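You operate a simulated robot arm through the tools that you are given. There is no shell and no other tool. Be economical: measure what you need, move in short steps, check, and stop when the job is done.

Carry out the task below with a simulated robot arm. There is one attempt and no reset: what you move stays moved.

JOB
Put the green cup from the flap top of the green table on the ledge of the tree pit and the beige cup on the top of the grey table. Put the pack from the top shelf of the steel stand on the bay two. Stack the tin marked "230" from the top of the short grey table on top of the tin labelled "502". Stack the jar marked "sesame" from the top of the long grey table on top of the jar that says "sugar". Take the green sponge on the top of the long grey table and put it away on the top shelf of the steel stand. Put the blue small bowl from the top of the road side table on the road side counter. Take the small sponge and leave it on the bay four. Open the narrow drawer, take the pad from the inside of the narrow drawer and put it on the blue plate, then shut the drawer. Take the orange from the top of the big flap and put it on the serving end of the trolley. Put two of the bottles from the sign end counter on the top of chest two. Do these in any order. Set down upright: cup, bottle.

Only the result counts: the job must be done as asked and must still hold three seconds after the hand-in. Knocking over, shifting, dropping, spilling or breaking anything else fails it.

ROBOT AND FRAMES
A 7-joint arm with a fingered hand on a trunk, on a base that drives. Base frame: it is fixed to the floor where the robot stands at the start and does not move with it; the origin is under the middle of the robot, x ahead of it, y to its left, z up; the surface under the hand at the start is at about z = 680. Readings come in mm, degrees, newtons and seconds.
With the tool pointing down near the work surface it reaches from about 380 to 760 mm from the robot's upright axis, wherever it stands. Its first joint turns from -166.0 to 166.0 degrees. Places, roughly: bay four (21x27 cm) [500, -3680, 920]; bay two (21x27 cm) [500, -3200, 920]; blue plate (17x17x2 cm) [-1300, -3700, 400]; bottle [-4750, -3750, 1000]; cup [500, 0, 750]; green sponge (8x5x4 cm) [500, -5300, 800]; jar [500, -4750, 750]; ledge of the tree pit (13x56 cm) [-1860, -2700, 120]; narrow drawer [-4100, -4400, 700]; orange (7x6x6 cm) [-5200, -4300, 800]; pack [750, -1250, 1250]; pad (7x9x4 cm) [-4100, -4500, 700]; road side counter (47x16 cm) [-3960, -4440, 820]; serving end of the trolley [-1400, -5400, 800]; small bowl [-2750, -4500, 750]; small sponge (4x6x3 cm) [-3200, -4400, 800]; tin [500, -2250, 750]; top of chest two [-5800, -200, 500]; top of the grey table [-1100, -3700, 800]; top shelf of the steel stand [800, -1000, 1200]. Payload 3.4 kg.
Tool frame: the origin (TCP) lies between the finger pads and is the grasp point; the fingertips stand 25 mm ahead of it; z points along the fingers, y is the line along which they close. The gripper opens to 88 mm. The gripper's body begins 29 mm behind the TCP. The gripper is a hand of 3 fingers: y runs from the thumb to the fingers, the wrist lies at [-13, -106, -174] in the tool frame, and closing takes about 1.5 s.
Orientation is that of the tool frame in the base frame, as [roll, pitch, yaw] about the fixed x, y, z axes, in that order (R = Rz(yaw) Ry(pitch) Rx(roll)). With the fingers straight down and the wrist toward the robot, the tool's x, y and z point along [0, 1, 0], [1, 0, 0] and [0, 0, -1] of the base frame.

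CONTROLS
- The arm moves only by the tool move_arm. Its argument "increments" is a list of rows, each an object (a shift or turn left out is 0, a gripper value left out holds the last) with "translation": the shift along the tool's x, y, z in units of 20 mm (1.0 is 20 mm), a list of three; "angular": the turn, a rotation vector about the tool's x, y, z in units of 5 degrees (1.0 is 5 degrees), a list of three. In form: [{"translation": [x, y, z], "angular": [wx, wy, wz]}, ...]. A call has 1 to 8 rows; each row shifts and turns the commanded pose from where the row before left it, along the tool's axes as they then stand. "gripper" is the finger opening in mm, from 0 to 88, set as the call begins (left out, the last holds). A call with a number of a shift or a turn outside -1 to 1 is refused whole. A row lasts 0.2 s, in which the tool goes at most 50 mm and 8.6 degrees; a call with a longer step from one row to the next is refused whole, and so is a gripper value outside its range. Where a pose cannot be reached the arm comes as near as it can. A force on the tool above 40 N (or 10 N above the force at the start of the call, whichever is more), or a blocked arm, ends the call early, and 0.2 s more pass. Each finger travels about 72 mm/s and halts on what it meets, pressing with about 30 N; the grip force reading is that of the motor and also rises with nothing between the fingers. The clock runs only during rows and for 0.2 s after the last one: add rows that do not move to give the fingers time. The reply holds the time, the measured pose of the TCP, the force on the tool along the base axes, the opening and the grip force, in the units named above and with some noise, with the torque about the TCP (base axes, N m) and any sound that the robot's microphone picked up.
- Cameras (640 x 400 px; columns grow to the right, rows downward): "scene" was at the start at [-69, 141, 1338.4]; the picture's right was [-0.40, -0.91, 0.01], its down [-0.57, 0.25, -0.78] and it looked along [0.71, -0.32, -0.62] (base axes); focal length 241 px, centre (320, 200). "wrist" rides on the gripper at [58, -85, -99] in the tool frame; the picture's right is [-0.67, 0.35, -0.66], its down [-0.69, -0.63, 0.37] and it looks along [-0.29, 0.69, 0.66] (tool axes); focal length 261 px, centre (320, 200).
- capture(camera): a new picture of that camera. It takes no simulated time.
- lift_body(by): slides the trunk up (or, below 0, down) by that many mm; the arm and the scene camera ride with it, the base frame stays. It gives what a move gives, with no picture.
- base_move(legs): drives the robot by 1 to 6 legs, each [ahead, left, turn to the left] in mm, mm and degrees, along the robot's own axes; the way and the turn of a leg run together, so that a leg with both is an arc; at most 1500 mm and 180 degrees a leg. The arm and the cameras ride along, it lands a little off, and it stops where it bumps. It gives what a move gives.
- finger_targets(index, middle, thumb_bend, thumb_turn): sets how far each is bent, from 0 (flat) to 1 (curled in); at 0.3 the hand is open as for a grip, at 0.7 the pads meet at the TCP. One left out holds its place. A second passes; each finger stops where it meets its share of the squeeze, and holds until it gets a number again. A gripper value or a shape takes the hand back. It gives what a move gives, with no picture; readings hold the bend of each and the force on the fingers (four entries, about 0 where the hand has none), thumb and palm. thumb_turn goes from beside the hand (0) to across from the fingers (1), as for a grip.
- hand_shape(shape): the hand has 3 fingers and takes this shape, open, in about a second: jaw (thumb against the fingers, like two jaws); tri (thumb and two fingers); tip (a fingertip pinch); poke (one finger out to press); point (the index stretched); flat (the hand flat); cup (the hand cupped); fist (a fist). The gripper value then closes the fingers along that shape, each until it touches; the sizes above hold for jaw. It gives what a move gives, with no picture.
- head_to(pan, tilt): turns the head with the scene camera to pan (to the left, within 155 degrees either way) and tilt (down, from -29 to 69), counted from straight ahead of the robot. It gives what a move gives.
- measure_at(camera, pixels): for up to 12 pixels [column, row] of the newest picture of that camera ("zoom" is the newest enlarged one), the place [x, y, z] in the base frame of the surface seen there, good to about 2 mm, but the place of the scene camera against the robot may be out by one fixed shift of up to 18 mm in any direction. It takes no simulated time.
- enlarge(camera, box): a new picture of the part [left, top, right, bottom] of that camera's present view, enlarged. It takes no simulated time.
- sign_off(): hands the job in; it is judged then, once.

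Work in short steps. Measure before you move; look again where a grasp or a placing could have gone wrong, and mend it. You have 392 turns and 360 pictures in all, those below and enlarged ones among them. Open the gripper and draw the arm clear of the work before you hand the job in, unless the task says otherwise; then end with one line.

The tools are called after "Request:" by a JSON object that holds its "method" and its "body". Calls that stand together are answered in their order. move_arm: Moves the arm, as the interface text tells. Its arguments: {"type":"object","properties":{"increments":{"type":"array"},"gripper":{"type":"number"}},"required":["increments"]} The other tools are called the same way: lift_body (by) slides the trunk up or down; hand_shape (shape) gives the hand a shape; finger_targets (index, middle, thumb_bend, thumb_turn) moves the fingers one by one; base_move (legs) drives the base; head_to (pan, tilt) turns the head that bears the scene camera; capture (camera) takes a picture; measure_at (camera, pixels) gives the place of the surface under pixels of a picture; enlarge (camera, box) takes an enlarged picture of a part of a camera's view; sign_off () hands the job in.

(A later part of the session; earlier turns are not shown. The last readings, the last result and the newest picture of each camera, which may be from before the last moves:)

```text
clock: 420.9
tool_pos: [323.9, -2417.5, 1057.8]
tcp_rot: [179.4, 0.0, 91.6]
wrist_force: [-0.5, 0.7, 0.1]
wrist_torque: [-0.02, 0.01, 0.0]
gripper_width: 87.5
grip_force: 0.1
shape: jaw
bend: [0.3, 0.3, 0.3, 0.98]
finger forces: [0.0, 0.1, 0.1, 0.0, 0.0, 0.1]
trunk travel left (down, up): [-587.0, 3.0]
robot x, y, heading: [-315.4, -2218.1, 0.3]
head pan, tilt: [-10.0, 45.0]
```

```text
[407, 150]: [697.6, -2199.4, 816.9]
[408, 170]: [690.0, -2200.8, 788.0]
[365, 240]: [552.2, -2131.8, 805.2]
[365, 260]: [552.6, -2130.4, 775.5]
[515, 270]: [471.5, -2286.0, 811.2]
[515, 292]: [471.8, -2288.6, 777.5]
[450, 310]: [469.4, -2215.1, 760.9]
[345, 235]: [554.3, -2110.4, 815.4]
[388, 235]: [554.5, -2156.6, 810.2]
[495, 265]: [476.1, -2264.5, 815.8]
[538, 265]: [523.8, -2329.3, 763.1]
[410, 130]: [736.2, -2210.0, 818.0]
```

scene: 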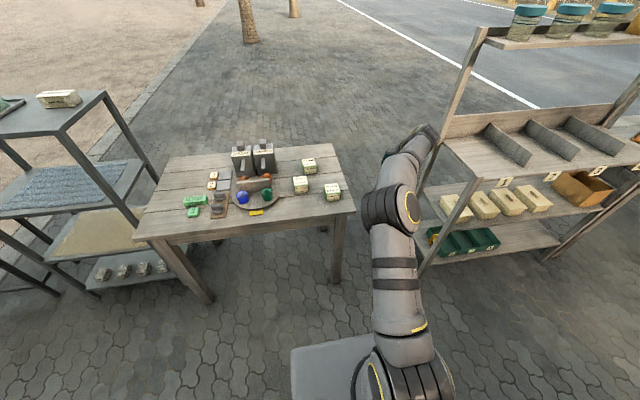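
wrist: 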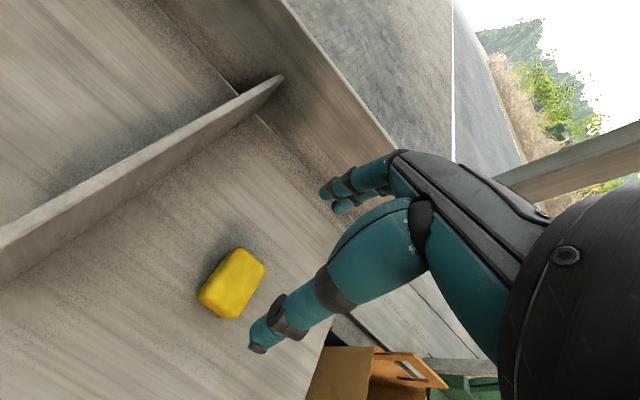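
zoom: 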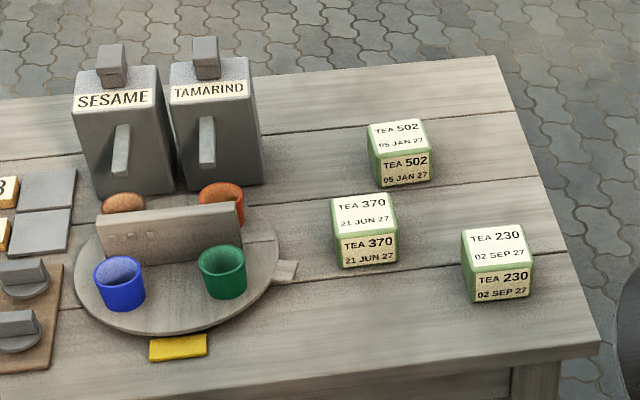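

The tin marked 230 is the near right one, about true (507,-2275), top 812; 502 is at about (732,-2190). I bring the hand above tin 230.

Request:
{"method": "base_move", "body": {"legs": [[184, 142, 0]]}}

Request:
{"method": "lift_body", "body": {"by": -130}}

Request:
{"method": "capture", "body": {"camera": "wrist"}}

```text
clock: 422.7
tool_pos: [506.8, -2273.3, 1056.2]
tcp_rot: [179.4, 0.1, 91.4]
wrist_force: [0.0, 0.2, -0.2]
wrist_torque: [-0.01, -0.01, 0.0]
gripper_width: 87.5
grip_force: 0.0
shape: jaw
bend: [0.3, 0.3, 0.3, 0.98]
finger forces: [0.0, 0.0, 0.1, 0.0, 0.0, 0.0]
trunk travel left (down, up): [-587.0, 3.0]
robot x, y, heading: [-132.0, -2067.7, 0.5]
head pan, tilt: [-10.0, 45.0]
```

```text
clock: 424.2
tool_pos: [505.8, -2275.0, 928.4]
tcp_rot: [179.4, 0.0, 91.4]
wrist_force: [-0.1, -0.2, 0.5]
wrist_torque: [0.02, 0.03, 0.01]
gripper_width: 87.2
grip_force: 0.0
shape: jaw
bend: [0.3, 0.3, 0.3, 0.98]
finger forces: [0.0, 0.1, 0.0, 0.0, 0.1, 0.1]
trunk travel left (down, up): [-457.0, 133.0]
robot x, y, heading: [-128.0, -2071.8, 0.5]
head pan, tilt: [-10.0, 45.0]
```

```text
231 pictures are left
```

wrist: 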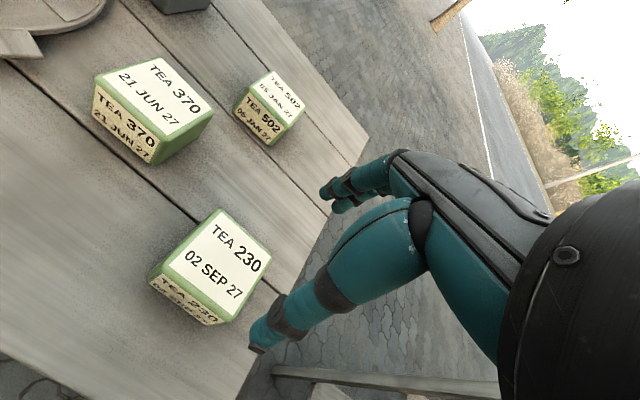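

I measure tin 230's and 502's top corners with the wrist camera.

Request:
{"method": "measure_at", "body": {"camera": "wrist", "pixels": [[218, 215], [268, 258], [233, 317], [160, 270], [215, 265], [268, 75], [303, 105], [270, 138], [240, 105], [272, 100], [150, 285], [180, 310]]}}

```text
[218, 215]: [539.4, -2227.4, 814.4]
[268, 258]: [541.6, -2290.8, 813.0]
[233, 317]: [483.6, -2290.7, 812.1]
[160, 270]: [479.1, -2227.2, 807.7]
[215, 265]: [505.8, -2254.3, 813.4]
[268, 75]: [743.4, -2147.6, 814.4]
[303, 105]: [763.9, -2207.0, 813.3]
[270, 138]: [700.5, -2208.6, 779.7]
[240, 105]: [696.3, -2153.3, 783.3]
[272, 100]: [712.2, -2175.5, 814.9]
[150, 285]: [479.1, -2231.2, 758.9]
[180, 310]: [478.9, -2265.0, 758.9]
```

Tin 230: centre (510,-2259), 62×64 mm, top 813, bottom 757. I shift, lower to z 795 and grip.

Request:
{"method": "move_arm", "body": {"increments": [{"translation": [0.8, 0.2, 0]}, {}]}}

Request:
{"method": "lift_body", "body": {"by": -132}}

Request:
{"method": "capture", "body": {"camera": "wrist"}}

```text
clock: 424.9
tool_pos: [509.7, -2257.8, 927.8]
tcp_rot: [179.4, 0.0, 91.4]
wrist_force: [-0.2, 0.2, -0.1]
wrist_torque: [0.01, -0.01, 0.01]
gripper_width: 87.6
grip_force: 0.1
shape: jaw
bend: [0.3, 0.3, 0.3, 0.98]
finger forces: [0.0, 0.0, 0.0, 0.0, 0.0, 0.0]
trunk travel left (down, up): [-457.0, 133.0]
robot x, y, heading: [-132.2, -2069.6, 0.5]
head pan, tilt: [-10.0, 45.0]
```

```text
clock: 426.4
tool_pos: [507.7, -2258.9, 800.5]
tcp_rot: [179.0, 0.1, 91.4]
wrist_force: [2.8, -1.0, 23.1]
wrist_torque: [0.13, -0.49, -0.04]
gripper_width: 88.1
grip_force: 0.1
shape: jaw
bend: [0.26, 0.3, 0.29, 0.98]
finger forces: [16.5, 0.1, 0.0, 0.0, 4.1, 0.1]
trunk travel left (down, up): [-325.0, 265.0]
robot x, y, heading: [-132.6, -2067.3, 0.2]
head pan, tilt: [-10.0, 45.0]
```

```text
230 pictures are left
```

wrist: 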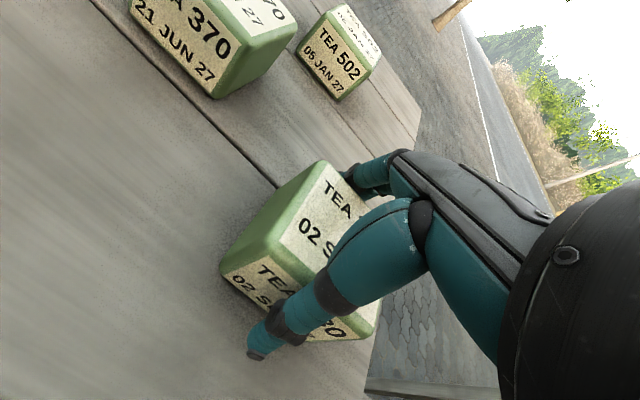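

The fingers' upper parts press on the tin's edges; I rise 11 mm and then close.

Request:
{"method": "lift_body", "body": {"by": 11}}

Request:
{"method": "move_arm", "body": {"increments": [{}, {}, {}, {}, {}], "gripper": 45}}

Request:
{"method": "capture", "body": {"camera": "wrist"}}

```text
clock: 427.0
tool_pos: [509.7, -2259.3, 804.0]
tcp_rot: [179.6, 0.0, 91.4]
wrist_force: [-0.1, 0.5, -2.2]
wrist_torque: [0.0, -0.01, 0.02]
gripper_width: 87.8
grip_force: 0.0
shape: jaw
bend: [0.28, 0.3, 0.28, 0.97]
finger forces: [3.3, 0.1, 0.1, 0.0, 3.6, 0.1]
trunk travel left (down, up): [-336.0, 254.0]
robot x, y, heading: [-130.4, -2065.2, 0.2]
head pan, tilt: [-10.0, 45.0]
```

```text
clock: 428.2
tool_pos: [508.2, -2258.8, 806.8]
tcp_rot: [179.4, -0.1, 91.5]
wrist_force: [0.8, -0.5, 0.2]
wrist_torque: [-0.01, 0.0, 0.05]
gripper_width: 65.7
grip_force: 30.1
shape: jaw
bend: [0.28, 0.37, 0.5, 0.98]
finger forces: [28.3, 13.5, 0.1, 0.0, 42.1, 0.0]
trunk travel left (down, up): [-336.0, 254.0]
robot x, y, heading: [-132.9, -2066.7, 0.3]
head pan, tilt: [-10.0, 45.0]
```

```text
229 pictures are left
```

wrist: 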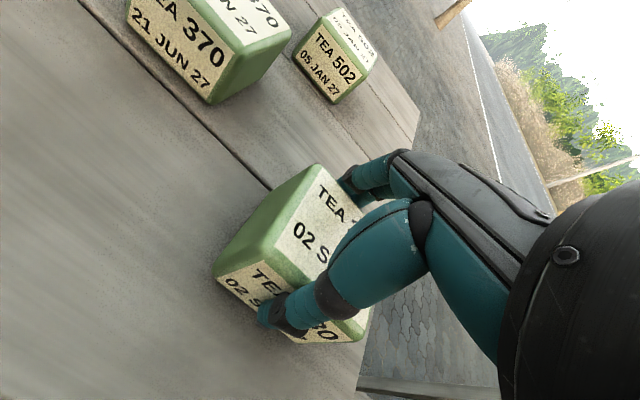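

Gripped firmly. I lift 130, then move toward tin 502 (base 165 ahead, 80 left) and measure again.

Request:
{"method": "lift_body", "body": {"by": 130}}

Request:
{"method": "base_move", "body": {"legs": [[165, 80, 0]]}}

Request:
{"method": "capture", "body": {"camera": "wrist"}}

Request:
{"method": "enlarge", "body": {"camera": "scene", "box": [250, 100, 450, 260]}}

```text
clock: 429.8
tool_pos: [509.7, -2258.2, 936.5]
tcp_rot: [179.5, 0.0, 91.4]
wrist_force: [0.3, -0.6, -2.3]
wrist_torque: [-0.01, -0.03, 0.01]
gripper_width: 65.9
grip_force: 30.0
shape: jaw
bend: [0.28, 0.37, 0.5, 0.98]
finger forces: [28.2, 13.4, 0.1, 0.0, 42.1, 0.1]
trunk travel left (down, up): [-466.0, 124.0]
robot x, y, heading: [-130.4, -2069.9, 0.2]
head pan, tilt: [-10.0, 45.0]
```

```text
clock: 431.4
tool_pos: [674.3, -2178.4, 936.1]
tcp_rot: [179.4, 0.0, 91.3]
wrist_force: [0.6, -0.2, -1.9]
wrist_torque: [-0.02, -0.01, -0.01]
gripper_width: 65.7
grip_force: 29.6
shape: jaw
bend: [0.28, 0.37, 0.5, 0.98]
finger forces: [28.1, 13.5, 0.1, 0.1, 42.2, 0.0]
trunk travel left (down, up): [-466.0, 124.0]
robot x, y, heading: [34.8, -1989.1, 0.3]
head pan, tilt: [-10.0, 45.0]
```

```text
228 pictures are left
```

wrist: 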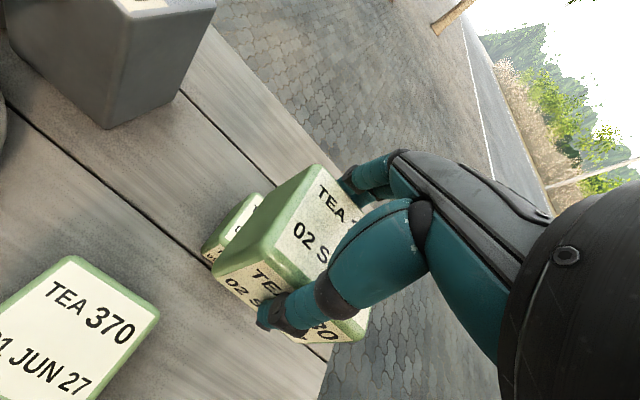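

```text
2.50 times, centred on (350, 180) of scene
```

zoom: 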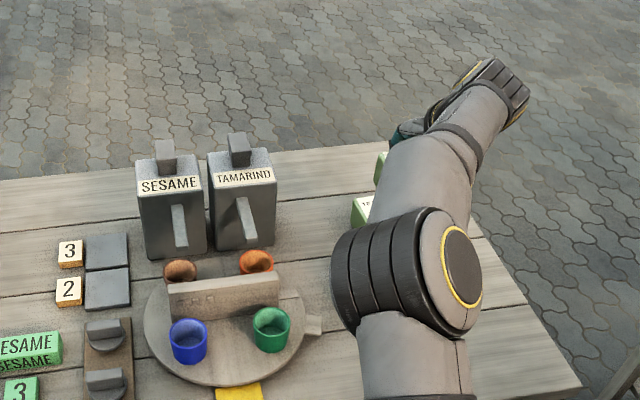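

Request:
{"method": "measure_at", "body": {"camera": "wrist", "pixels": [[258, 198], [235, 215], [210, 243], [212, 255], [225, 235], [240, 207], [252, 205], [228, 240]]}}

```text
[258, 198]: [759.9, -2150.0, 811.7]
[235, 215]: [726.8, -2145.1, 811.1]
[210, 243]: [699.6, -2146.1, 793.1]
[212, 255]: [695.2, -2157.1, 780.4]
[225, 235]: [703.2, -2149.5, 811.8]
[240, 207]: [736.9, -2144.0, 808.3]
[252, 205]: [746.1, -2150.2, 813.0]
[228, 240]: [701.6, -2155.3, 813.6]
```

Tin 502's left face is at y -2146.5, so its centre is (730,-2178). I extend the arm 56 mm and check position.

Request:
{"method": "move_arm", "body": {"increments": [{"translation": [0, 0.7, 0]}, {"translation": [0, 0.7, 0]}, {"translation": [0, 0.7, 0]}, {"translation": [0, 0.7, 0]}, {}]}}

Request:
{"method": "lift_body", "body": {"by": -55}}

Request:
{"method": "capture", "body": {"camera": "wrist"}}

```text
clock: 432.6
tool_pos: [723.9, -2176.9, 937.5]
tcp_rot: [179.5, 0.0, 91.3]
wrist_force: [-0.2, -0.6, -2.4]
wrist_torque: [0.01, -0.03, 0.02]
gripper_width: 65.9
grip_force: 29.4
shape: jaw
bend: [0.28, 0.37, 0.5, 0.98]
finger forces: [28.0, 13.5, 0.1, 0.1, 42.0, 0.1]
out of reach, approached as far as the arm can: row 4
trunk travel left (down, up): [-466.0, 124.0]
robot x, y, heading: [31.4, -1986.2, 0.3]
head pan, tilt: [-10.0, 45.0]
```

```text
clock: 433.5
tool_pos: [723.6, -2177.3, 882.4]
tcp_rot: [179.2, 0.0, 91.4]
wrist_force: [0.5, 0.1, -1.4]
wrist_torque: [-0.02, 0.0, 0.01]
gripper_width: 65.9
grip_force: 29.9
shape: jaw
bend: [0.28, 0.37, 0.5, 0.98]
finger forces: [27.9, 13.6, 0.0, 0.0, 41.9, 0.0]
trunk travel left (down, up): [-411.0, 179.0]
robot x, y, heading: [33.2, -1988.6, 0.3]
head pan, tilt: [-10.0, 45.0]
```

```text
226 pictures are left
```

wrist: 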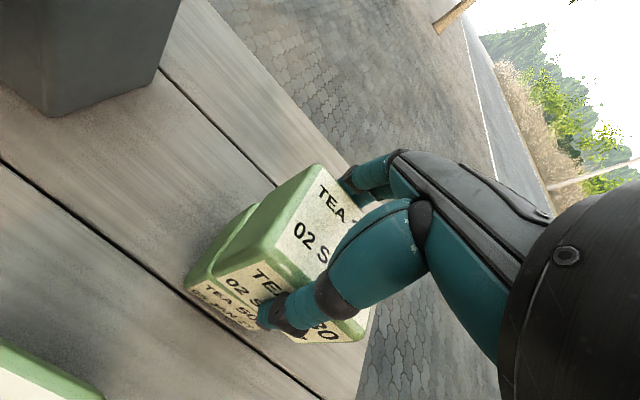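

I nudge the base 7 mm forward and measure both tins' faces.

Request:
{"method": "base_move", "body": {"legs": [[7, 0, 0]]}}

Request:
{"method": "enlarge", "body": {"camera": "wrist", "box": [170, 150, 390, 350]}}

Request:
{"method": "measure_at", "body": {"camera": "zoom", "pixels": [[100, 230], [200, 120], [60, 265], [180, 180], [150, 220], [250, 100], [120, 300], [200, 330], [250, 290], [170, 250]]}}

```text
clock: 434.2
tool_pos: [730.3, -2178.2, 882.3]
tcp_rot: [179.4, 0.0, 91.2]
wrist_force: [-0.3, 1.0, -1.9]
wrist_torque: [-0.01, -0.03, -0.01]
gripper_width: 65.8
grip_force: 30.6
shape: jaw
bend: [0.28, 0.37, 0.5, 0.98]
finger forces: [28.0, 13.4, 0.1, 0.1, 41.9, 0.0]
trunk travel left (down, up): [-411.0, 179.0]
robot x, y, heading: [42.7, -1984.3, 0.4]
head pan, tilt: [-10.0, 45.0]
```

```text
2.00 times, centred on (280, 250) of wrist
```

zoom: 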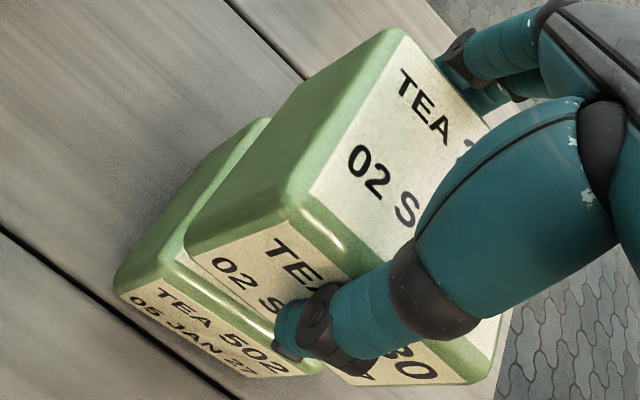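

```text
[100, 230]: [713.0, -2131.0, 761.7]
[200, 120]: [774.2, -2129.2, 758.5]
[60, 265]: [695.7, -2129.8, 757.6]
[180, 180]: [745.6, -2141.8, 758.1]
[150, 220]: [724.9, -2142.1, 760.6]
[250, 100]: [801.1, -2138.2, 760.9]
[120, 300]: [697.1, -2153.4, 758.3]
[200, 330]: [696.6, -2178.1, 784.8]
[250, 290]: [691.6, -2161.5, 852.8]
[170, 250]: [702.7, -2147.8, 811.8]
```

Request:
{"method": "measure_at", "body": {"camera": "zoom", "pixels": [[300, 120], [250, 180], [220, 220], [330, 90], [300, 260], [230, 260], [140, 250], [160, 210], [220, 300]]}}

```text
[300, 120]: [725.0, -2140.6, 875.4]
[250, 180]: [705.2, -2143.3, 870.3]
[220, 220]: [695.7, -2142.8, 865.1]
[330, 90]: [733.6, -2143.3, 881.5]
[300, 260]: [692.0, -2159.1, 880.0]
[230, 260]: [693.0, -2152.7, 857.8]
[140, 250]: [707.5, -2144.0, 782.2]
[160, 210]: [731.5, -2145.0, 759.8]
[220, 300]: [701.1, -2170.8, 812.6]
```

The held tin is 5 mm short in x. I nudge forward 5 mm and lower onto the stack slowly.

Request:
{"method": "base_move", "body": {"legs": [[5, -2, 0]]}}

Request:
{"method": "lift_body", "body": {"by": -14}}

Request:
{"method": "lift_body", "body": {"by": -3}}

Request:
{"method": "capture", "body": {"camera": "wrist"}}

```text
clock: 435.0
tool_pos: [736.3, -2179.4, 882.6]
tcp_rot: [179.4, 0.0, 91.3]
wrist_force: [-0.4, -0.2, -1.8]
wrist_torque: [0.0, -0.01, 0.0]
gripper_width: 65.7
grip_force: 30.1
shape: jaw
bend: [0.28, 0.37, 0.5, 0.98]
finger forces: [28.0, 13.5, 0.1, 0.1, 42.0, 0.0]
trunk travel left (down, up): [-411.0, 179.0]
robot x, y, heading: [44.3, -1990.8, 0.3]
head pan, tilt: [-10.0, 45.0]
```

```text
clock: 435.6
tool_pos: [735.4, -2178.4, 867.3]
tcp_rot: [179.4, 0.0, 91.3]
wrist_force: [0.2, 0.0, -1.8]
wrist_torque: [-0.03, -0.01, 0.01]
gripper_width: 65.7
grip_force: 30.2
shape: jaw
bend: [0.28, 0.37, 0.5, 0.98]
finger forces: [28.0, 13.6, 0.1, 0.0, 41.9, 0.0]
trunk travel left (down, up): [-397.0, 193.0]
robot x, y, heading: [49.6, -1991.6, 0.3]
head pan, tilt: [-10.0, 45.0]
```

```text
clock: 436.1
tool_pos: [736.1, -2178.2, 865.5]
tcp_rot: [179.4, 0.0, 91.3]
wrist_force: [-0.1, -0.7, -2.1]
wrist_torque: [0.02, 0.0, -0.02]
gripper_width: 65.7
grip_force: 29.9
shape: jaw
bend: [0.28, 0.37, 0.5, 0.98]
finger forces: [27.9, 13.6, 0.1, 0.0, 41.9, 0.1]
trunk travel left (down, up): [-394.0, 196.0]
robot x, y, heading: [45.5, -1991.1, 0.3]
head pan, tilt: [-10.0, 45.0]
```

```text
224 pictures are left
```

wrist: 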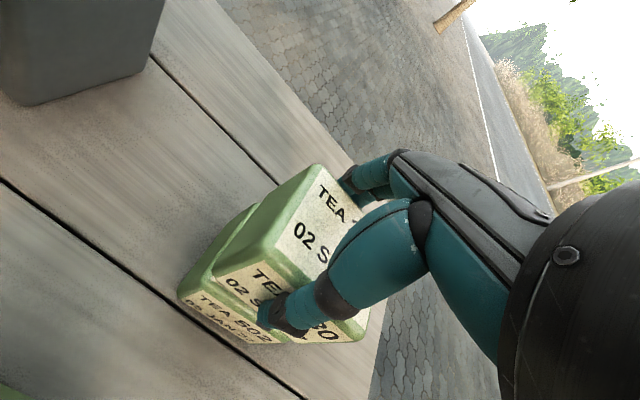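

Request:
{"method": "lift_body", "body": {"by": -1.5}}

Request:
{"method": "lift_body", "body": {"by": -1.5}}

Request:
{"method": "enlarge", "body": {"camera": "wrist", "box": [170, 150, 390, 350]}}

Request:
{"method": "measure_at", "body": {"camera": "zoom", "pixels": [[250, 180], [220, 220], [300, 260], [230, 260], [110, 240], [140, 250], [160, 210], [100, 290], [180, 330], [130, 310]]}}

```text
clock: 436.6
tool_pos: [735.6, -2179.4, 863.9]
tcp_rot: [179.4, 0.0, 91.3]
wrist_force: [0.1, -1.3, -1.1]
wrist_torque: [0.0, 0.0, 0.01]
gripper_width: 65.7
grip_force: 29.8
shape: jaw
bend: [0.28, 0.37, 0.5, 0.98]
finger forces: [28.0, 13.5, 0.0, 0.0, 41.9, 0.1]
trunk travel left (down, up): [-392.0, 198.0]
robot x, y, heading: [43.7, -1990.9, 0.2]
head pan, tilt: [-10.0, 45.0]
```

```text
clock: 437.1
tool_pos: [735.9, -2178.5, 862.2]
tcp_rot: [179.3, 0.0, 91.4]
wrist_force: [0.3, -0.8, -1.3]
wrist_torque: [-0.02, 0.0, 0.02]
gripper_width: 65.5
grip_force: 29.9
shape: jaw
bend: [0.28, 0.37, 0.5, 0.98]
finger forces: [28.0, 13.5, 0.0, 0.0, 41.8, 0.0]
trunk travel left (down, up): [-391.0, 199.0]
robot x, y, heading: [47.6, -1987.4, 0.3]
head pan, tilt: [-10.0, 45.0]
```

```text
2.00 times, centred on (280, 250) of wrist
```

zoom: 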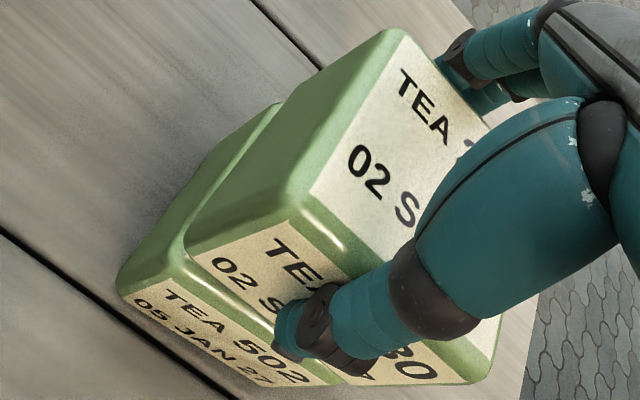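

```text
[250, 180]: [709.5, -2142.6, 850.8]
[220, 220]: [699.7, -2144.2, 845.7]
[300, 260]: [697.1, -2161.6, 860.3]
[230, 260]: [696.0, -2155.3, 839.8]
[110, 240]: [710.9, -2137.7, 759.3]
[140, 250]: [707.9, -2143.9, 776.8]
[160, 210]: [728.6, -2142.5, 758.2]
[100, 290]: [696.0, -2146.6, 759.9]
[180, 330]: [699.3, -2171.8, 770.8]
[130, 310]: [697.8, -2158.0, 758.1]
```

Faces line up (front 697 vs 698, left -2143.5 vs -2144). I keep lowering to contact.

Request:
{"method": "lift_body", "body": {"by": -2}}

Request:
{"method": "lift_body", "body": {"by": -2}}

Request:
{"method": "lift_body", "body": {"by": -2}}

```text
clock: 437.6
tool_pos: [735.6, -2179.5, 860.3]
tcp_rot: [179.4, 0.0, 91.3]
wrist_force: [0.2, 0.4, -1.5]
wrist_torque: [0.04, -0.02, 0.0]
gripper_width: 65.7
grip_force: 30.3
shape: jaw
bend: [0.28, 0.37, 0.5, 0.98]
finger forces: [27.9, 13.5, 0.0, 0.0, 41.9, 0.0]
trunk travel left (down, up): [-389.0, 201.0]
robot x, y, heading: [43.6, -1986.4, 0.2]
head pan, tilt: [-10.0, 45.0]
```

```text
clock: 438.2
tool_pos: [735.6, -2178.9, 859.4]
tcp_rot: [179.4, 0.0, 91.4]
wrist_force: [-0.1, 2.1, 2.1]
wrist_torque: [-0.1, -0.1, 0.0]
gripper_width: 65.7
grip_force: 29.3
shape: jaw
bend: [0.28, 0.37, 0.5, 0.98]
finger forces: [27.7, 14.0, 0.0, 0.1, 42.3, 0.0]
trunk travel left (down, up): [-387.0, 203.0]
robot x, y, heading: [47.3, -1990.6, 0.3]
head pan, tilt: [-10.0, 45.0]
```

```text
clock: 438.7
tool_pos: [735.5, -2178.4, 858.4]
tcp_rot: [179.3, 0.1, 91.3]
wrist_force: [-1.6, 2.4, 7.0]
wrist_torque: [-0.17, -0.27, 0.02]
gripper_width: 65.4
grip_force: 29.8
shape: jaw
bend: [0.28, 0.37, 0.5, 0.98]
finger forces: [26.9, 14.7, 0.0, 0.0, 42.8, 0.0]
trunk travel left (down, up): [-385.0, 205.0]
robot x, y, heading: [44.9, -1992.5, 0.3]
head pan, tilt: [-10.0, 45.0]
```

Contact (7 N). I open and rise straight up, then check the stack.

Request:
{"method": "move_arm", "body": {"increments": [{}, {}, {}, {}, {}], "gripper": 88}}

Request:
{"method": "lift_body", "body": {"by": 120}}

Request:
{"method": "capture", "body": {"camera": "wrist"}}

```text
clock: 439.9
tool_pos: [734.4, -2179.8, 857.3]
tcp_rot: [179.3, 0.1, 91.3]
wrist_force: [0.0, 1.6, 6.9]
wrist_torque: [0.05, -0.05, 0.04]
gripper_width: 87.9
grip_force: 0.0
shape: jaw
bend: [0.28, 0.3, 0.28, 0.98]
finger forces: [4.2, 0.0, 0.1, 0.0, 3.6, 0.0]
trunk travel left (down, up): [-385.0, 205.0]
robot x, y, heading: [47.5, -1992.1, 0.6]
head pan, tilt: [-10.0, 45.0]
```

```text
clock: 441.4
tool_pos: [735.8, -2178.5, 976.2]
tcp_rot: [179.4, 0.0, 91.3]
wrist_force: [-0.5, 0.1, 0.0]
wrist_torque: [0.05, -0.02, 0.04]
gripper_width: 87.8
grip_force: 0.0
shape: jaw
bend: [0.3, 0.3, 0.3, 0.98]
finger forces: [0.1, 0.0, 0.0, 0.0, 0.0, 0.1]
trunk travel left (down, up): [-505.0, 85.0]
robot x, y, heading: [47.2, -1987.9, 0.1]
head pan, tilt: [-10.0, 45.0]
```

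```text
222 pictures are left
```

wrist: 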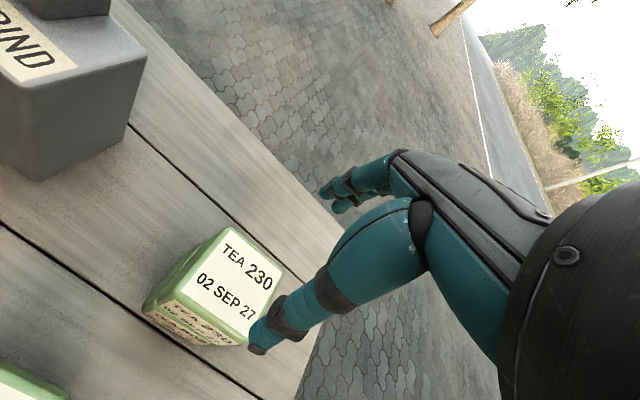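

The stack stands. Next the pack on the steel stand: I back off, go left to y≈-1050, raise the arm, and look.

Request:
{"method": "base_move", "body": {"legs": [[-300, 0, 0], [0, 940, 0]]}}

Request:
{"method": "lift_body", "body": {"by": 84}}

Request:
{"method": "move_arm", "body": {"increments": [{"translation": [0, -1, -1]}, {"translation": [0, -1, -1]}, {"translation": [0, -1, -1]}, {"translation": [0, -0.5, -1]}, {"translation": [0, 0, -1]}, {"translation": [0, 0, -1]}, {"translation": [0, 0, -1]}, {"translation": [0, 0, -1]}]}}

Request:
{"method": "move_arm", "body": {"increments": [{"translation": [0, 0, -1]}, {"translation": [0, 0, -1]}, {"translation": [0, 0, -1]}, {"translation": [0, 0, -1]}, {"translation": [0, 0, -1]}, {"translation": [0, 0, -1]}, {}]}}

Request:
{"method": "head_to", "body": {"pan": -10, "tilt": 35}}

Request:
{"method": "capture", "body": {"camera": "scene"}}

```text
clock: 448.0
tool_pos: [426.8, -1233.5, 977.4]
tcp_rot: [179.5, 0.1, 91.3]
wrist_force: [0.3, -1.2, 0.6]
wrist_torque: [-0.04, 0.04, -0.03]
gripper_width: 87.8
grip_force: 0.1
shape: jaw
bend: [0.3, 0.3, 0.3, 0.98]
finger forces: [0.1, 0.0, 0.0, 0.0, 0.0, 0.1]
trunk travel left (down, up): [-505.0, 85.0]
robot x, y, heading: [-262.7, -1042.9, 0.3]
head pan, tilt: [-10.0, 45.0]
```

```text
clock: 449.2
tool_pos: [425.4, -1232.8, 1060.1]
tcp_rot: [179.4, 0.0, 91.3]
wrist_force: [0.2, 0.3, 0.5]
wrist_torque: [0.01, 0.01, 0.01]
gripper_width: 87.9
grip_force: 0.0
shape: jaw
bend: [0.3, 0.3, 0.3, 0.98]
finger forces: [0.0, 0.1, 0.1, 0.0, 0.1, 0.1]
trunk travel left (down, up): [-589.0, 1.0]
robot x, y, heading: [-264.5, -1044.1, 0.2]
head pan, tilt: [-10.0, 45.0]
```

```text
clock: 451.0
tool_pos: [355.9, -1234.5, 1219.5]
tcp_rot: [179.3, -0.1, 91.4]
wrist_force: [0.0, -0.1, -0.5]
wrist_torque: [0.03, 0.02, 0.02]
gripper_width: 87.8
grip_force: 0.1
shape: jaw
bend: [0.3, 0.3, 0.3, 0.98]
finger forces: [0.1, 0.1, 0.0, 0.0, 0.0, 0.1]
trunk travel left (down, up): [-589.0, 1.0]
robot x, y, heading: [-262.7, -1046.5, 0.4]
head pan, tilt: [-10.0, 45.0]
```

```text
clock: 452.6
tool_pos: [313.4, -1224.1, 1291.0]
tcp_rot: [179.3, 0.0, 91.2]
wrist_force: [0.3, 0.2, 0.5]
wrist_torque: [-0.03, 0.04, -0.04]
gripper_width: 87.8
grip_force: 0.0
shape: jaw
bend: [0.3, 0.3, 0.3, 0.98]
finger forces: [0.0, 0.1, 0.0, 0.1, 0.0, 0.1]
out of reach, approached as far as the arm can: row 2, 3, 4, 5, 6
trunk travel left (down, up): [-589.0, 1.0]
robot x, y, heading: [-261.2, -1040.6, 0.4]
head pan, tilt: [-10.0, 45.0]
```

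```text
clock: 453.3
tool_pos: [314.2, -1223.6, 1291.1]
tcp_rot: [179.4, 0.1, 91.3]
wrist_force: [0.3, -0.2, 0.2]
wrist_torque: [-0.02, -0.01, 0.01]
gripper_width: 87.9
grip_force: 0.0
shape: jaw
bend: [0.3, 0.3, 0.3, 0.98]
finger forces: [0.0, 0.1, 0.0, 0.1, 0.0, 0.0]
trunk travel left (down, up): [-589.0, 1.0]
robot x, y, heading: [-264.6, -1043.9, 0.4]
head pan, tilt: [-10.0, 35.0]
```

```text
221 pictures are left
```

scene: 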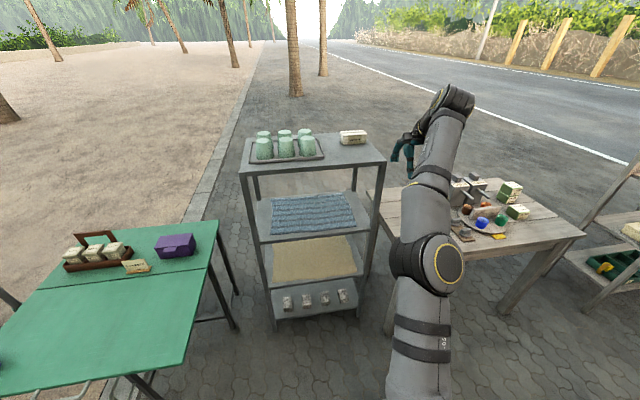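

The pack is at (352,137). I enlarge and measure it and the shelf.

Request:
{"method": "enlarge", "body": {"camera": "scene", "box": [240, 110, 400, 210]}}

Request:
{"method": "measure_at", "body": {"camera": "zoom", "pixels": [[450, 95], [450, 115], [410, 95], [502, 92], [455, 85], [450, 150], [560, 190], [300, 190], [330, 150], [100, 130], [50, 220], [350, 110]]}}

```text
4.00 times, centred on (320, 160) of scene
```

zoom: 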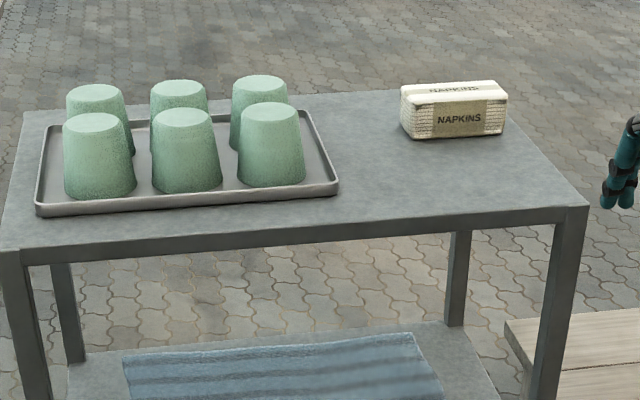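

```text
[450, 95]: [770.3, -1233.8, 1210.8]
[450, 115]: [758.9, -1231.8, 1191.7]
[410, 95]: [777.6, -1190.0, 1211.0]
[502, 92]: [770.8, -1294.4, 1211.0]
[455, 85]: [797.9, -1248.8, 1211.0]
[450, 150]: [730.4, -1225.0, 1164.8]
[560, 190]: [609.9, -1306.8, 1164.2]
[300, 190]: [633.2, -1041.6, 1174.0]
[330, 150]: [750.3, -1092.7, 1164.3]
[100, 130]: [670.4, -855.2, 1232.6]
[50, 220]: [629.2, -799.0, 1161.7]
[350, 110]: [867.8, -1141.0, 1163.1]
```

Pack (NAPKINS): about true (797,-1229), top 1205, shelf 1158. I drive forward 450 mm and look from above.

Request:
{"method": "base_move", "body": {"legs": [[450, 0, 0]]}}

Request:
{"method": "capture", "body": {"camera": "wrist"}}

```text
clock: 456.0
tool_pos: [762.0, -1220.6, 1289.8]
tcp_rot: [179.3, 0.0, 91.4]
wrist_force: [0.1, -0.2, -0.3]
wrist_torque: [0.01, 0.02, -0.01]
gripper_width: 87.9
grip_force: 0.1
shape: jaw
bend: [0.3, 0.3, 0.3, 0.98]
finger forces: [0.1, 0.1, 0.1, 0.0, 0.0, 0.0]
trunk travel left (down, up): [-589.0, 1.0]
robot x, y, heading: [186.6, -1038.6, 0.4]
head pan, tilt: [-10.0, 35.0]
```

```text
219 pictures are left
```

wrist: 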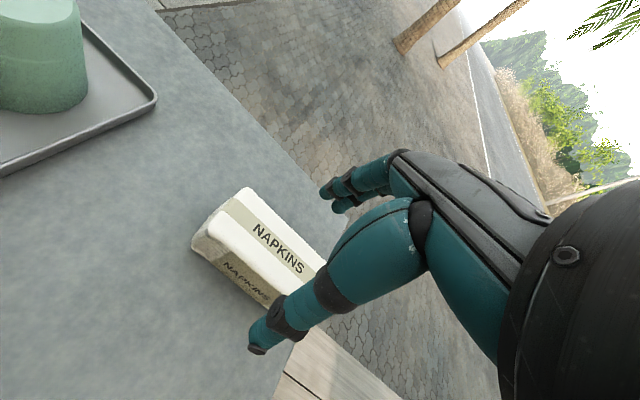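

Request:
{"method": "measure_at", "body": {"camera": "wrist", "pixels": [[243, 190], [210, 235], [322, 262], [285, 290], [265, 240], [195, 248], [262, 308], [230, 260], [300, 245], [150, 250]]}}

```text
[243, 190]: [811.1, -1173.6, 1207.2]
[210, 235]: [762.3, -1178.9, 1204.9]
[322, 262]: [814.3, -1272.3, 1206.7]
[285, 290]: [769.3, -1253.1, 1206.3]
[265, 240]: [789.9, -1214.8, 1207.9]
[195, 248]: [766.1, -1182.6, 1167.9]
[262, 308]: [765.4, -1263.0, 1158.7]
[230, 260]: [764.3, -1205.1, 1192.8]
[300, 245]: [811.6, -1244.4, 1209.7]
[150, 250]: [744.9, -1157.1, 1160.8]
```

Pack centre (789,-1227), 52 mm wide in x, top 1207. I lower a little, extend 27 mm, then go down to z 1197 and grip.

Request:
{"method": "move_arm", "body": {"increments": [{"translation": [-0.3, 0, 1]}, {"translation": [0, 0, 1]}, {"translation": [0, 0.7, 0.2]}, {"translation": [0, 0.65, 0]}, {}]}}

Request:
{"method": "capture", "body": {"camera": "wrist"}}

```text
clock: 457.2
tool_pos: [790.8, -1225.6, 1247.3]
tcp_rot: [179.3, 0.0, 91.4]
wrist_force: [-0.1, -0.5, 0.3]
wrist_torque: [-0.01, 0.0, 0.01]
gripper_width: 88.0
grip_force: 0.0
shape: jaw
bend: [0.3, 0.3, 0.3, 0.98]
finger forces: [0.0, 0.1, 0.0, 0.0, 0.0, 0.0]
trunk travel left (down, up): [-589.0, 1.0]
robot x, y, heading: [183.0, -1039.0, 0.5]
head pan, tilt: [-10.0, 35.0]
```

```text
218 pictures are left
```

wrist: 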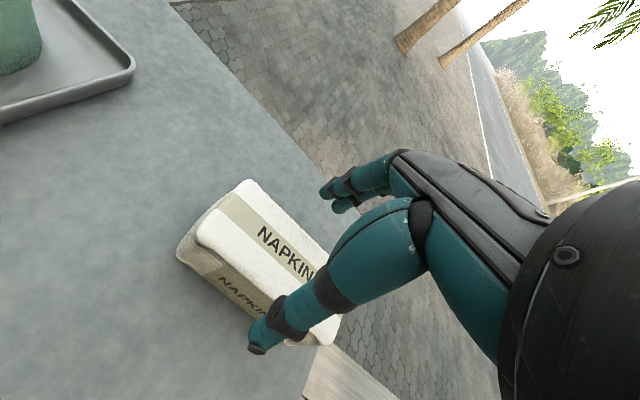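

Request:
{"method": "move_arm", "body": {"increments": [{"translation": [0, 0, 0.9]}, {"translation": [0, 0, 0.9]}, {"translation": [0, 0, 0.6]}, {}]}}

Request:
{"method": "move_arm", "body": {"increments": [{}, {}, {}, {}, {}, {}], "gripper": 35}}

Request:
{"method": "move_arm", "body": {"increments": [{"translation": [0, 0, -0.5]}, {"translation": [0, 0, -1]}, {"translation": [0, 0, -1]}, {}]}}

Request:
{"method": "capture", "body": {"camera": "wrist"}}

```text
clock: 458.2
tool_pos: [789.7, -1226.0, 1198.9]
tcp_rot: [179.4, 0.0, 91.5]
wrist_force: [0.3, 1.1, 0.5]
wrist_torque: [-0.01, 0.05, 0.01]
gripper_width: 87.9
grip_force: 0.1
shape: jaw
bend: [0.3, 0.3, 0.3, 0.98]
finger forces: [0.0, 0.0, 0.0, 0.0, 0.0, 0.0]
trunk travel left (down, up): [-589.0, 1.0]
robot x, y, heading: [183.7, -1045.7, 0.6]
head pan, tilt: [-10.0, 35.0]
```

```text
clock: 459.6
tool_pos: [790.1, -1226.2, 1199.0]
tcp_rot: [179.5, 0.0, 91.4]
wrist_force: [-0.6, 0.6, 0.2]
wrist_torque: [-0.01, 0.03, -0.01]
gripper_width: 51.7
grip_force: 29.9
shape: jaw
bend: [0.73, 0.41, 0.65, 1.0]
finger forces: [17.6, 9.6, 0.0, 0.0, 27.2, 0.0]
trunk travel left (down, up): [-589.0, 1.0]
robot x, y, heading: [187.5, -1044.2, 0.2]
head pan, tilt: [-10.0, 35.0]
```

```text
clock: 460.6
tool_pos: [789.9, -1226.1, 1248.8]
tcp_rot: [179.3, 0.0, 91.3]
wrist_force: [0.1, 0.0, -0.5]
wrist_torque: [-0.01, 0.01, 0.03]
gripper_width: 51.6
grip_force: 30.0
shape: jaw
bend: [0.73, 0.41, 0.65, 1.0]
finger forces: [17.7, 9.6, 0.0, 0.0, 27.3, 0.1]
trunk travel left (down, up): [-589.0, 1.0]
robot x, y, heading: [185.2, -1043.6, 0.7]
head pan, tilt: [-10.0, 35.0]
```

```text
217 pictures are left
```

wrist: 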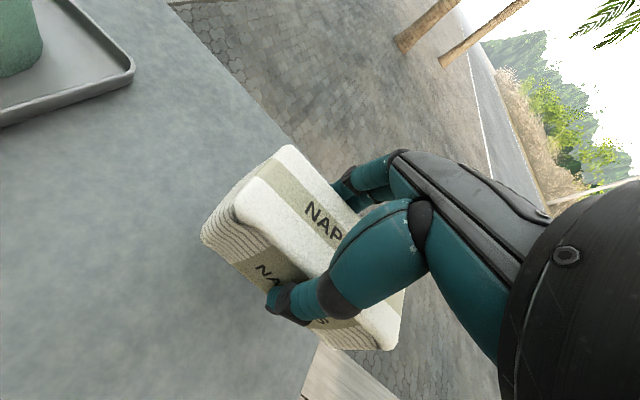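

Pack held. I back off, go right to bay two (robot y≈-3017) and check.

Request:
{"method": "base_move", "body": {"legs": [[-480, 0, 0], [0, -1000, 0], [0, -974, 0]]}}

Request:
{"method": "move_arm", "body": {"increments": [{"translation": [0, 0, 1]}, {"translation": [0, 0, 1]}, {"translation": [0, 0, 1]}, {"translation": [0, 0, 1]}, {"translation": [0, 0, 1]}, {"translation": [0, 0, 1]}, {"translation": [0, 0, 1]}, {"translation": [0, 0, 1]}]}}

Request:
{"method": "capture", "body": {"camera": "wrist"}}

Request:
{"method": "capture", "body": {"camera": "scene"}}

```text
clock: 472.9
tool_pos: [330.2, -3212.8, 1249.6]
tcp_rot: [179.4, 0.0, 91.6]
wrist_force: [0.8, -0.3, -1.2]
wrist_torque: [0.0, 0.0, 0.0]
gripper_width: 51.4
grip_force: 30.1
shape: jaw
bend: [0.73, 0.41, 0.65, 1.0]
finger forces: [17.7, 9.6, 0.0, 0.1, 27.4, 0.0]
trunk travel left (down, up): [-589.0, 1.0]
robot x, y, heading: [-276.1, -3033.7, 0.7]
head pan, tilt: [-10.0, 35.0]
```

```text
clock: 474.8
tool_pos: [334.2, -3214.0, 1090.1]
tcp_rot: [179.4, 0.1, 91.6]
wrist_force: [-0.1, 0.0, -0.4]
wrist_torque: [-0.02, 0.04, -0.03]
gripper_width: 51.5
grip_force: 29.5
shape: jaw
bend: [0.74, 0.41, 0.65, 1.0]
finger forces: [17.7, 9.7, 0.0, 0.0, 27.3, 0.0]
trunk travel left (down, up): [-589.0, 1.0]
robot x, y, heading: [-276.3, -3027.9, 0.6]
head pan, tilt: [-10.0, 35.0]
```

```text
216 pictures are left
```

wrist: 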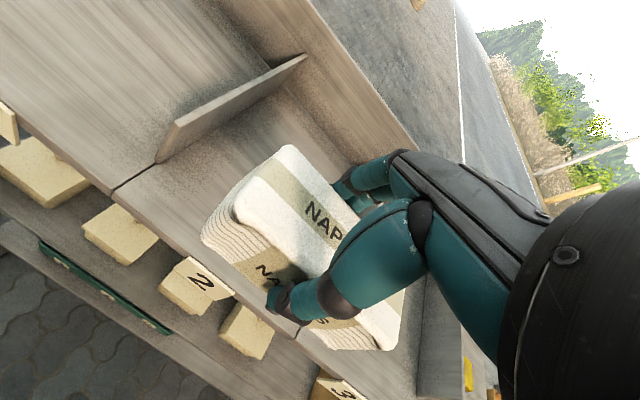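

```text
215 pictures are left
```

scene: 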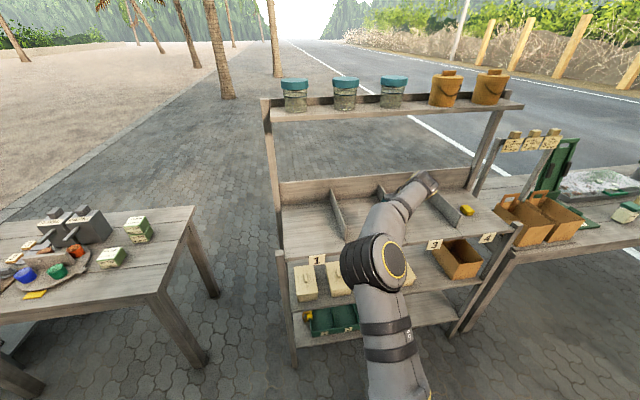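

I measure bay two's dividers and floor.

Request:
{"method": "measure_at", "body": {"camera": "wrist", "pixels": [[165, 155], [300, 60], [190, 190], [425, 300], [440, 350], [250, 130], [320, 150]]}}

```text
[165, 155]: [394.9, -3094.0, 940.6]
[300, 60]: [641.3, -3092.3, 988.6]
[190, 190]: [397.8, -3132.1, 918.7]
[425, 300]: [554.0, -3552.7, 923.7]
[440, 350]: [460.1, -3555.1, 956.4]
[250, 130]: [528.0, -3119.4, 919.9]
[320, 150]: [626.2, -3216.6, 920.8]
```

Bay two lies between y -3093 and about -3326; the hand is centred. I drive forward 155 mm, and lower to just above the floor.

Request:
{"method": "base_move", "body": {"legs": [[155, 0, 0]]}}

Request:
{"method": "lift_body", "body": {"by": -122}}

Request:
{"method": "capture", "body": {"camera": "wrist"}}

```text
clock: 476.1
tool_pos: [490.1, -3211.9, 1089.7]
tcp_rot: [179.5, 0.0, 91.5]
wrist_force: [-1.0, -0.2, -1.4]
wrist_torque: [0.03, 0.0, 0.01]
gripper_width: 51.4
grip_force: 29.7
shape: jaw
bend: [0.74, 0.41, 0.65, 1.0]
finger forces: [17.8, 9.6, 0.0, 0.1, 27.3, 0.1]
trunk travel left (down, up): [-589.0, 1.0]
robot x, y, heading: [-118.8, -3028.6, 0.6]
head pan, tilt: [-10.0, 35.0]
```

```text
clock: 477.7
tool_pos: [488.9, -3211.1, 967.7]
tcp_rot: [179.5, 0.0, 91.6]
wrist_force: [0.8, -0.8, 0.1]
wrist_torque: [0.0, 0.03, 0.02]
gripper_width: 51.1
grip_force: 30.0
shape: jaw
bend: [0.74, 0.41, 0.65, 1.0]
finger forces: [17.7, 9.6, 0.1, 0.0, 27.4, 0.0]
trunk travel left (down, up): [-467.0, 123.0]
robot x, y, heading: [-118.6, -3029.8, 0.7]
head pan, tilt: [-10.0, 35.0]
```

```text
214 pictures are left
```

wrist: 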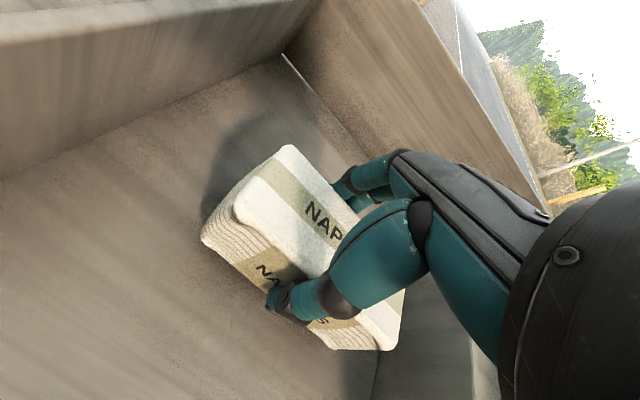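

Request:
{"method": "lift_body", "body": {"by": -7}}

Request:
{"method": "lift_body", "body": {"by": -2}}

Request:
{"method": "move_arm", "body": {"increments": [{}, {}, {}, {}, {}, {}], "gripper": 88}}

Request:
{"method": "lift_body", "body": {"by": 130}}

Request:
{"method": "capture", "body": {"camera": "wrist"}}

```text
clock: 478.2
tool_pos: [489.1, -3211.6, 961.3]
tcp_rot: [179.4, 0.0, 91.7]
wrist_force: [0.0, 0.3, -0.7]
wrist_torque: [0.03, -0.01, 0.01]
gripper_width: 51.6
grip_force: 29.6
shape: jaw
bend: [0.74, 0.41, 0.65, 1.0]
finger forces: [17.7, 9.6, 0.1, 0.0, 27.4, 0.1]
trunk travel left (down, up): [-460.0, 130.0]
robot x, y, heading: [-117.1, -3030.9, 0.5]
head pan, tilt: [-10.0, 35.0]
```

```text
clock: 478.8
tool_pos: [489.4, -3211.0, 958.3]
tcp_rot: [179.4, 0.1, 91.5]
wrist_force: [1.1, 0.1, 1.2]
wrist_torque: [-0.03, 0.01, 0.02]
gripper_width: 51.9
grip_force: 30.4
shape: jaw
bend: [0.74, 0.41, 0.65, 1.0]
finger forces: [17.9, 9.9, 0.1, 0.1, 27.5, 0.0]
trunk travel left (down, up): [-458.0, 132.0]
robot x, y, heading: [-116.8, -3029.8, 0.7]
head pan, tilt: [-10.0, 35.0]
```

```text
clock: 480.1
tool_pos: [488.7, -3212.1, 958.7]
tcp_rot: [179.3, -0.1, 91.5]
wrist_force: [0.0, 0.3, -0.3]
wrist_torque: [-0.01, -0.01, 0.02]
gripper_width: 87.4
grip_force: 0.1
shape: jaw
bend: [0.3, 0.3, 0.3, 0.98]
finger forces: [0.0, 0.0, 0.0, 0.0, 0.0, 0.0]
trunk travel left (down, up): [-458.0, 132.0]
robot x, y, heading: [-117.5, -3029.2, 0.7]
head pan, tilt: [-10.0, 35.0]
```

```text
clock: 481.7
tool_pos: [491.2, -3210.6, 1087.9]
tcp_rot: [179.4, 0.0, 91.6]
wrist_force: [-0.6, -0.5, 0.6]
wrist_torque: [0.0, 0.02, -0.01]
gripper_width: 87.6
grip_force: 0.0
shape: jaw
bend: [0.3, 0.3, 0.3, 0.98]
finger forces: [0.0, 0.0, 0.0, 0.0, 0.1, 0.0]
trunk travel left (down, up): [-588.0, 2.0]
robot x, y, heading: [-121.8, -3029.7, 0.5]
head pan, tilt: [-10.0, 35.0]
```

```text
213 pictures are left
```

wrist: 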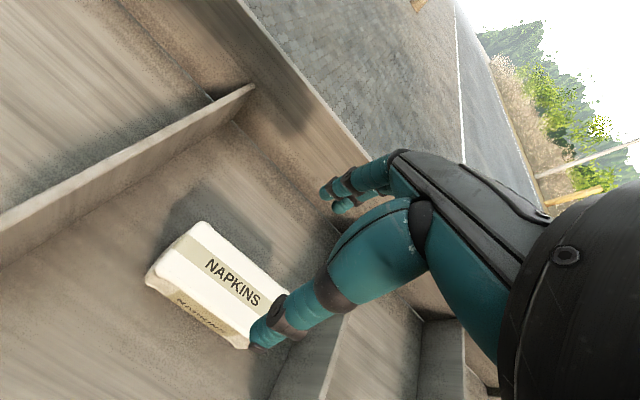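

Pack done. Now the long grey table: I back off and go right to y≈-4450 and look at the jars.

Request:
{"method": "base_move", "body": {"legs": [[-170, 0, 0], [0, -1400, 0]]}}

Request:
{"method": "head_to", "body": {"pan": -20, "tilt": 40}}

Request:
{"method": "capture", "body": {"camera": "scene"}}

```text
clock: 489.8
tool_pos: [341.2, -4615.6, 1088.5]
tcp_rot: [179.4, 0.0, 91.9]
wrist_force: [0.7, -0.8, 0.4]
wrist_torque: [0.01, 0.02, -0.01]
gripper_width: 87.6
grip_force: 0.0
shape: jaw
bend: [0.3, 0.3, 0.3, 0.98]
finger forces: [0.1, 0.0, 0.0, 0.0, 0.1, 0.0]
trunk travel left (down, up): [-588.0, 2.0]
robot x, y, heading: [-267.4, -4437.7, 1.0]
head pan, tilt: [-10.0, 35.0]
```

```text
clock: 490.5
tool_pos: [342.2, -4615.4, 1087.7]
tcp_rot: [179.5, 0.0, 92.0]
wrist_force: [-0.1, -0.2, -0.5]
wrist_torque: [0.0, -0.03, 0.03]
gripper_width: 87.3
grip_force: 0.0
shape: jaw
bend: [0.3, 0.3, 0.3, 0.98]
finger forces: [0.1, 0.0, 0.0, 0.0, 0.0, 0.0]
trunk travel left (down, up): [-588.0, 2.0]
robot x, y, heading: [-266.9, -4438.9, 0.9]
head pan, tilt: [-20.0, 40.0]
```

```text
212 pictures are left
```

scene: 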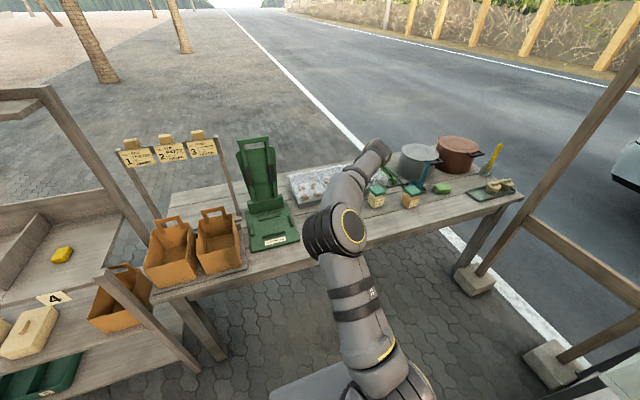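

Request:
{"method": "enlarge", "body": {"camera": "scene", "box": [340, 120, 540, 260]}}

Request:
{"method": "measure_at", "body": {"camera": "zoom", "pixels": [[115, 195], [112, 230], [225, 195], [222, 230], [325, 190], [330, 200], [300, 240], [455, 200], [150, 300], [560, 220], [445, 280], [180, 200]]}}

```text
2.86 times, centred on (440, 190) of scene
```

zoom: 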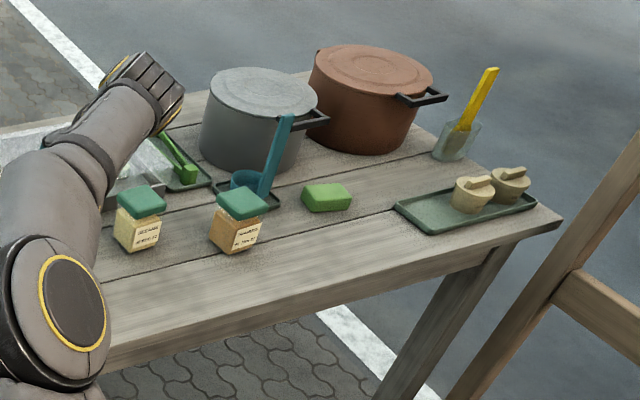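

```text
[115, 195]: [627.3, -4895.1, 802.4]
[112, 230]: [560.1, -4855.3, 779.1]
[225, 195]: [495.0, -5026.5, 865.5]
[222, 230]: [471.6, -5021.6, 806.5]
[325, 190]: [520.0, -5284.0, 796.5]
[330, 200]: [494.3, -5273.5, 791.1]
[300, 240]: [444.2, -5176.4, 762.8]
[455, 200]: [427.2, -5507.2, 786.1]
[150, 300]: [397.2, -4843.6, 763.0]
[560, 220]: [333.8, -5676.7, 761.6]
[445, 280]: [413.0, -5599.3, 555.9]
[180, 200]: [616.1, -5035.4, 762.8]
```

I zoom in on the jars' labels.

Request:
{"method": "enlarge", "body": {"camera": "scene", "box": [365, 175, 435, 219]}}

Request:
{"method": "enlarge", "body": {"camera": "wrist", "box": [0, 0, 640, 400]}}

```text
9.09 times, centred on (400, 197) of scene
```

zoom: 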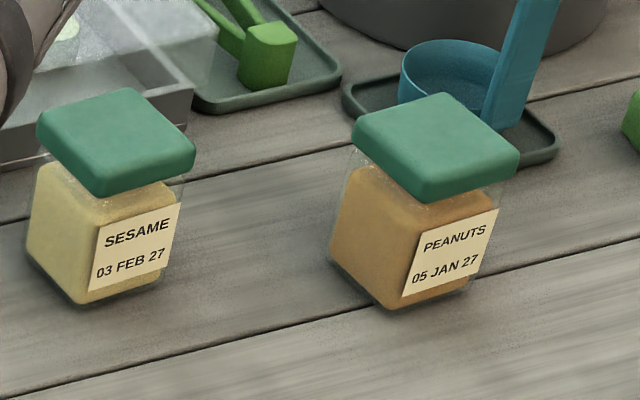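

```text
1.00 times, centred on (320, 200) of wrist (not enlarged: the box is as wide or as high as the picture)
```

zoom: 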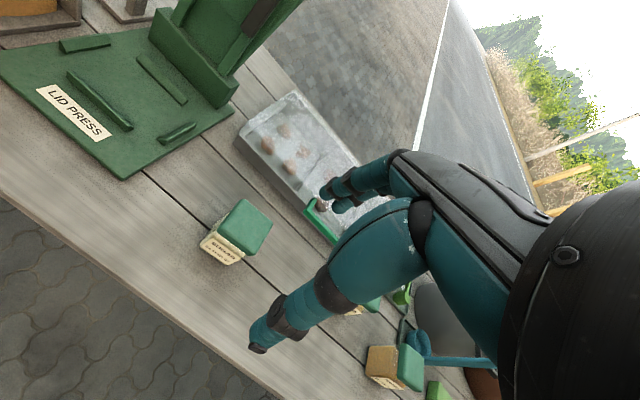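

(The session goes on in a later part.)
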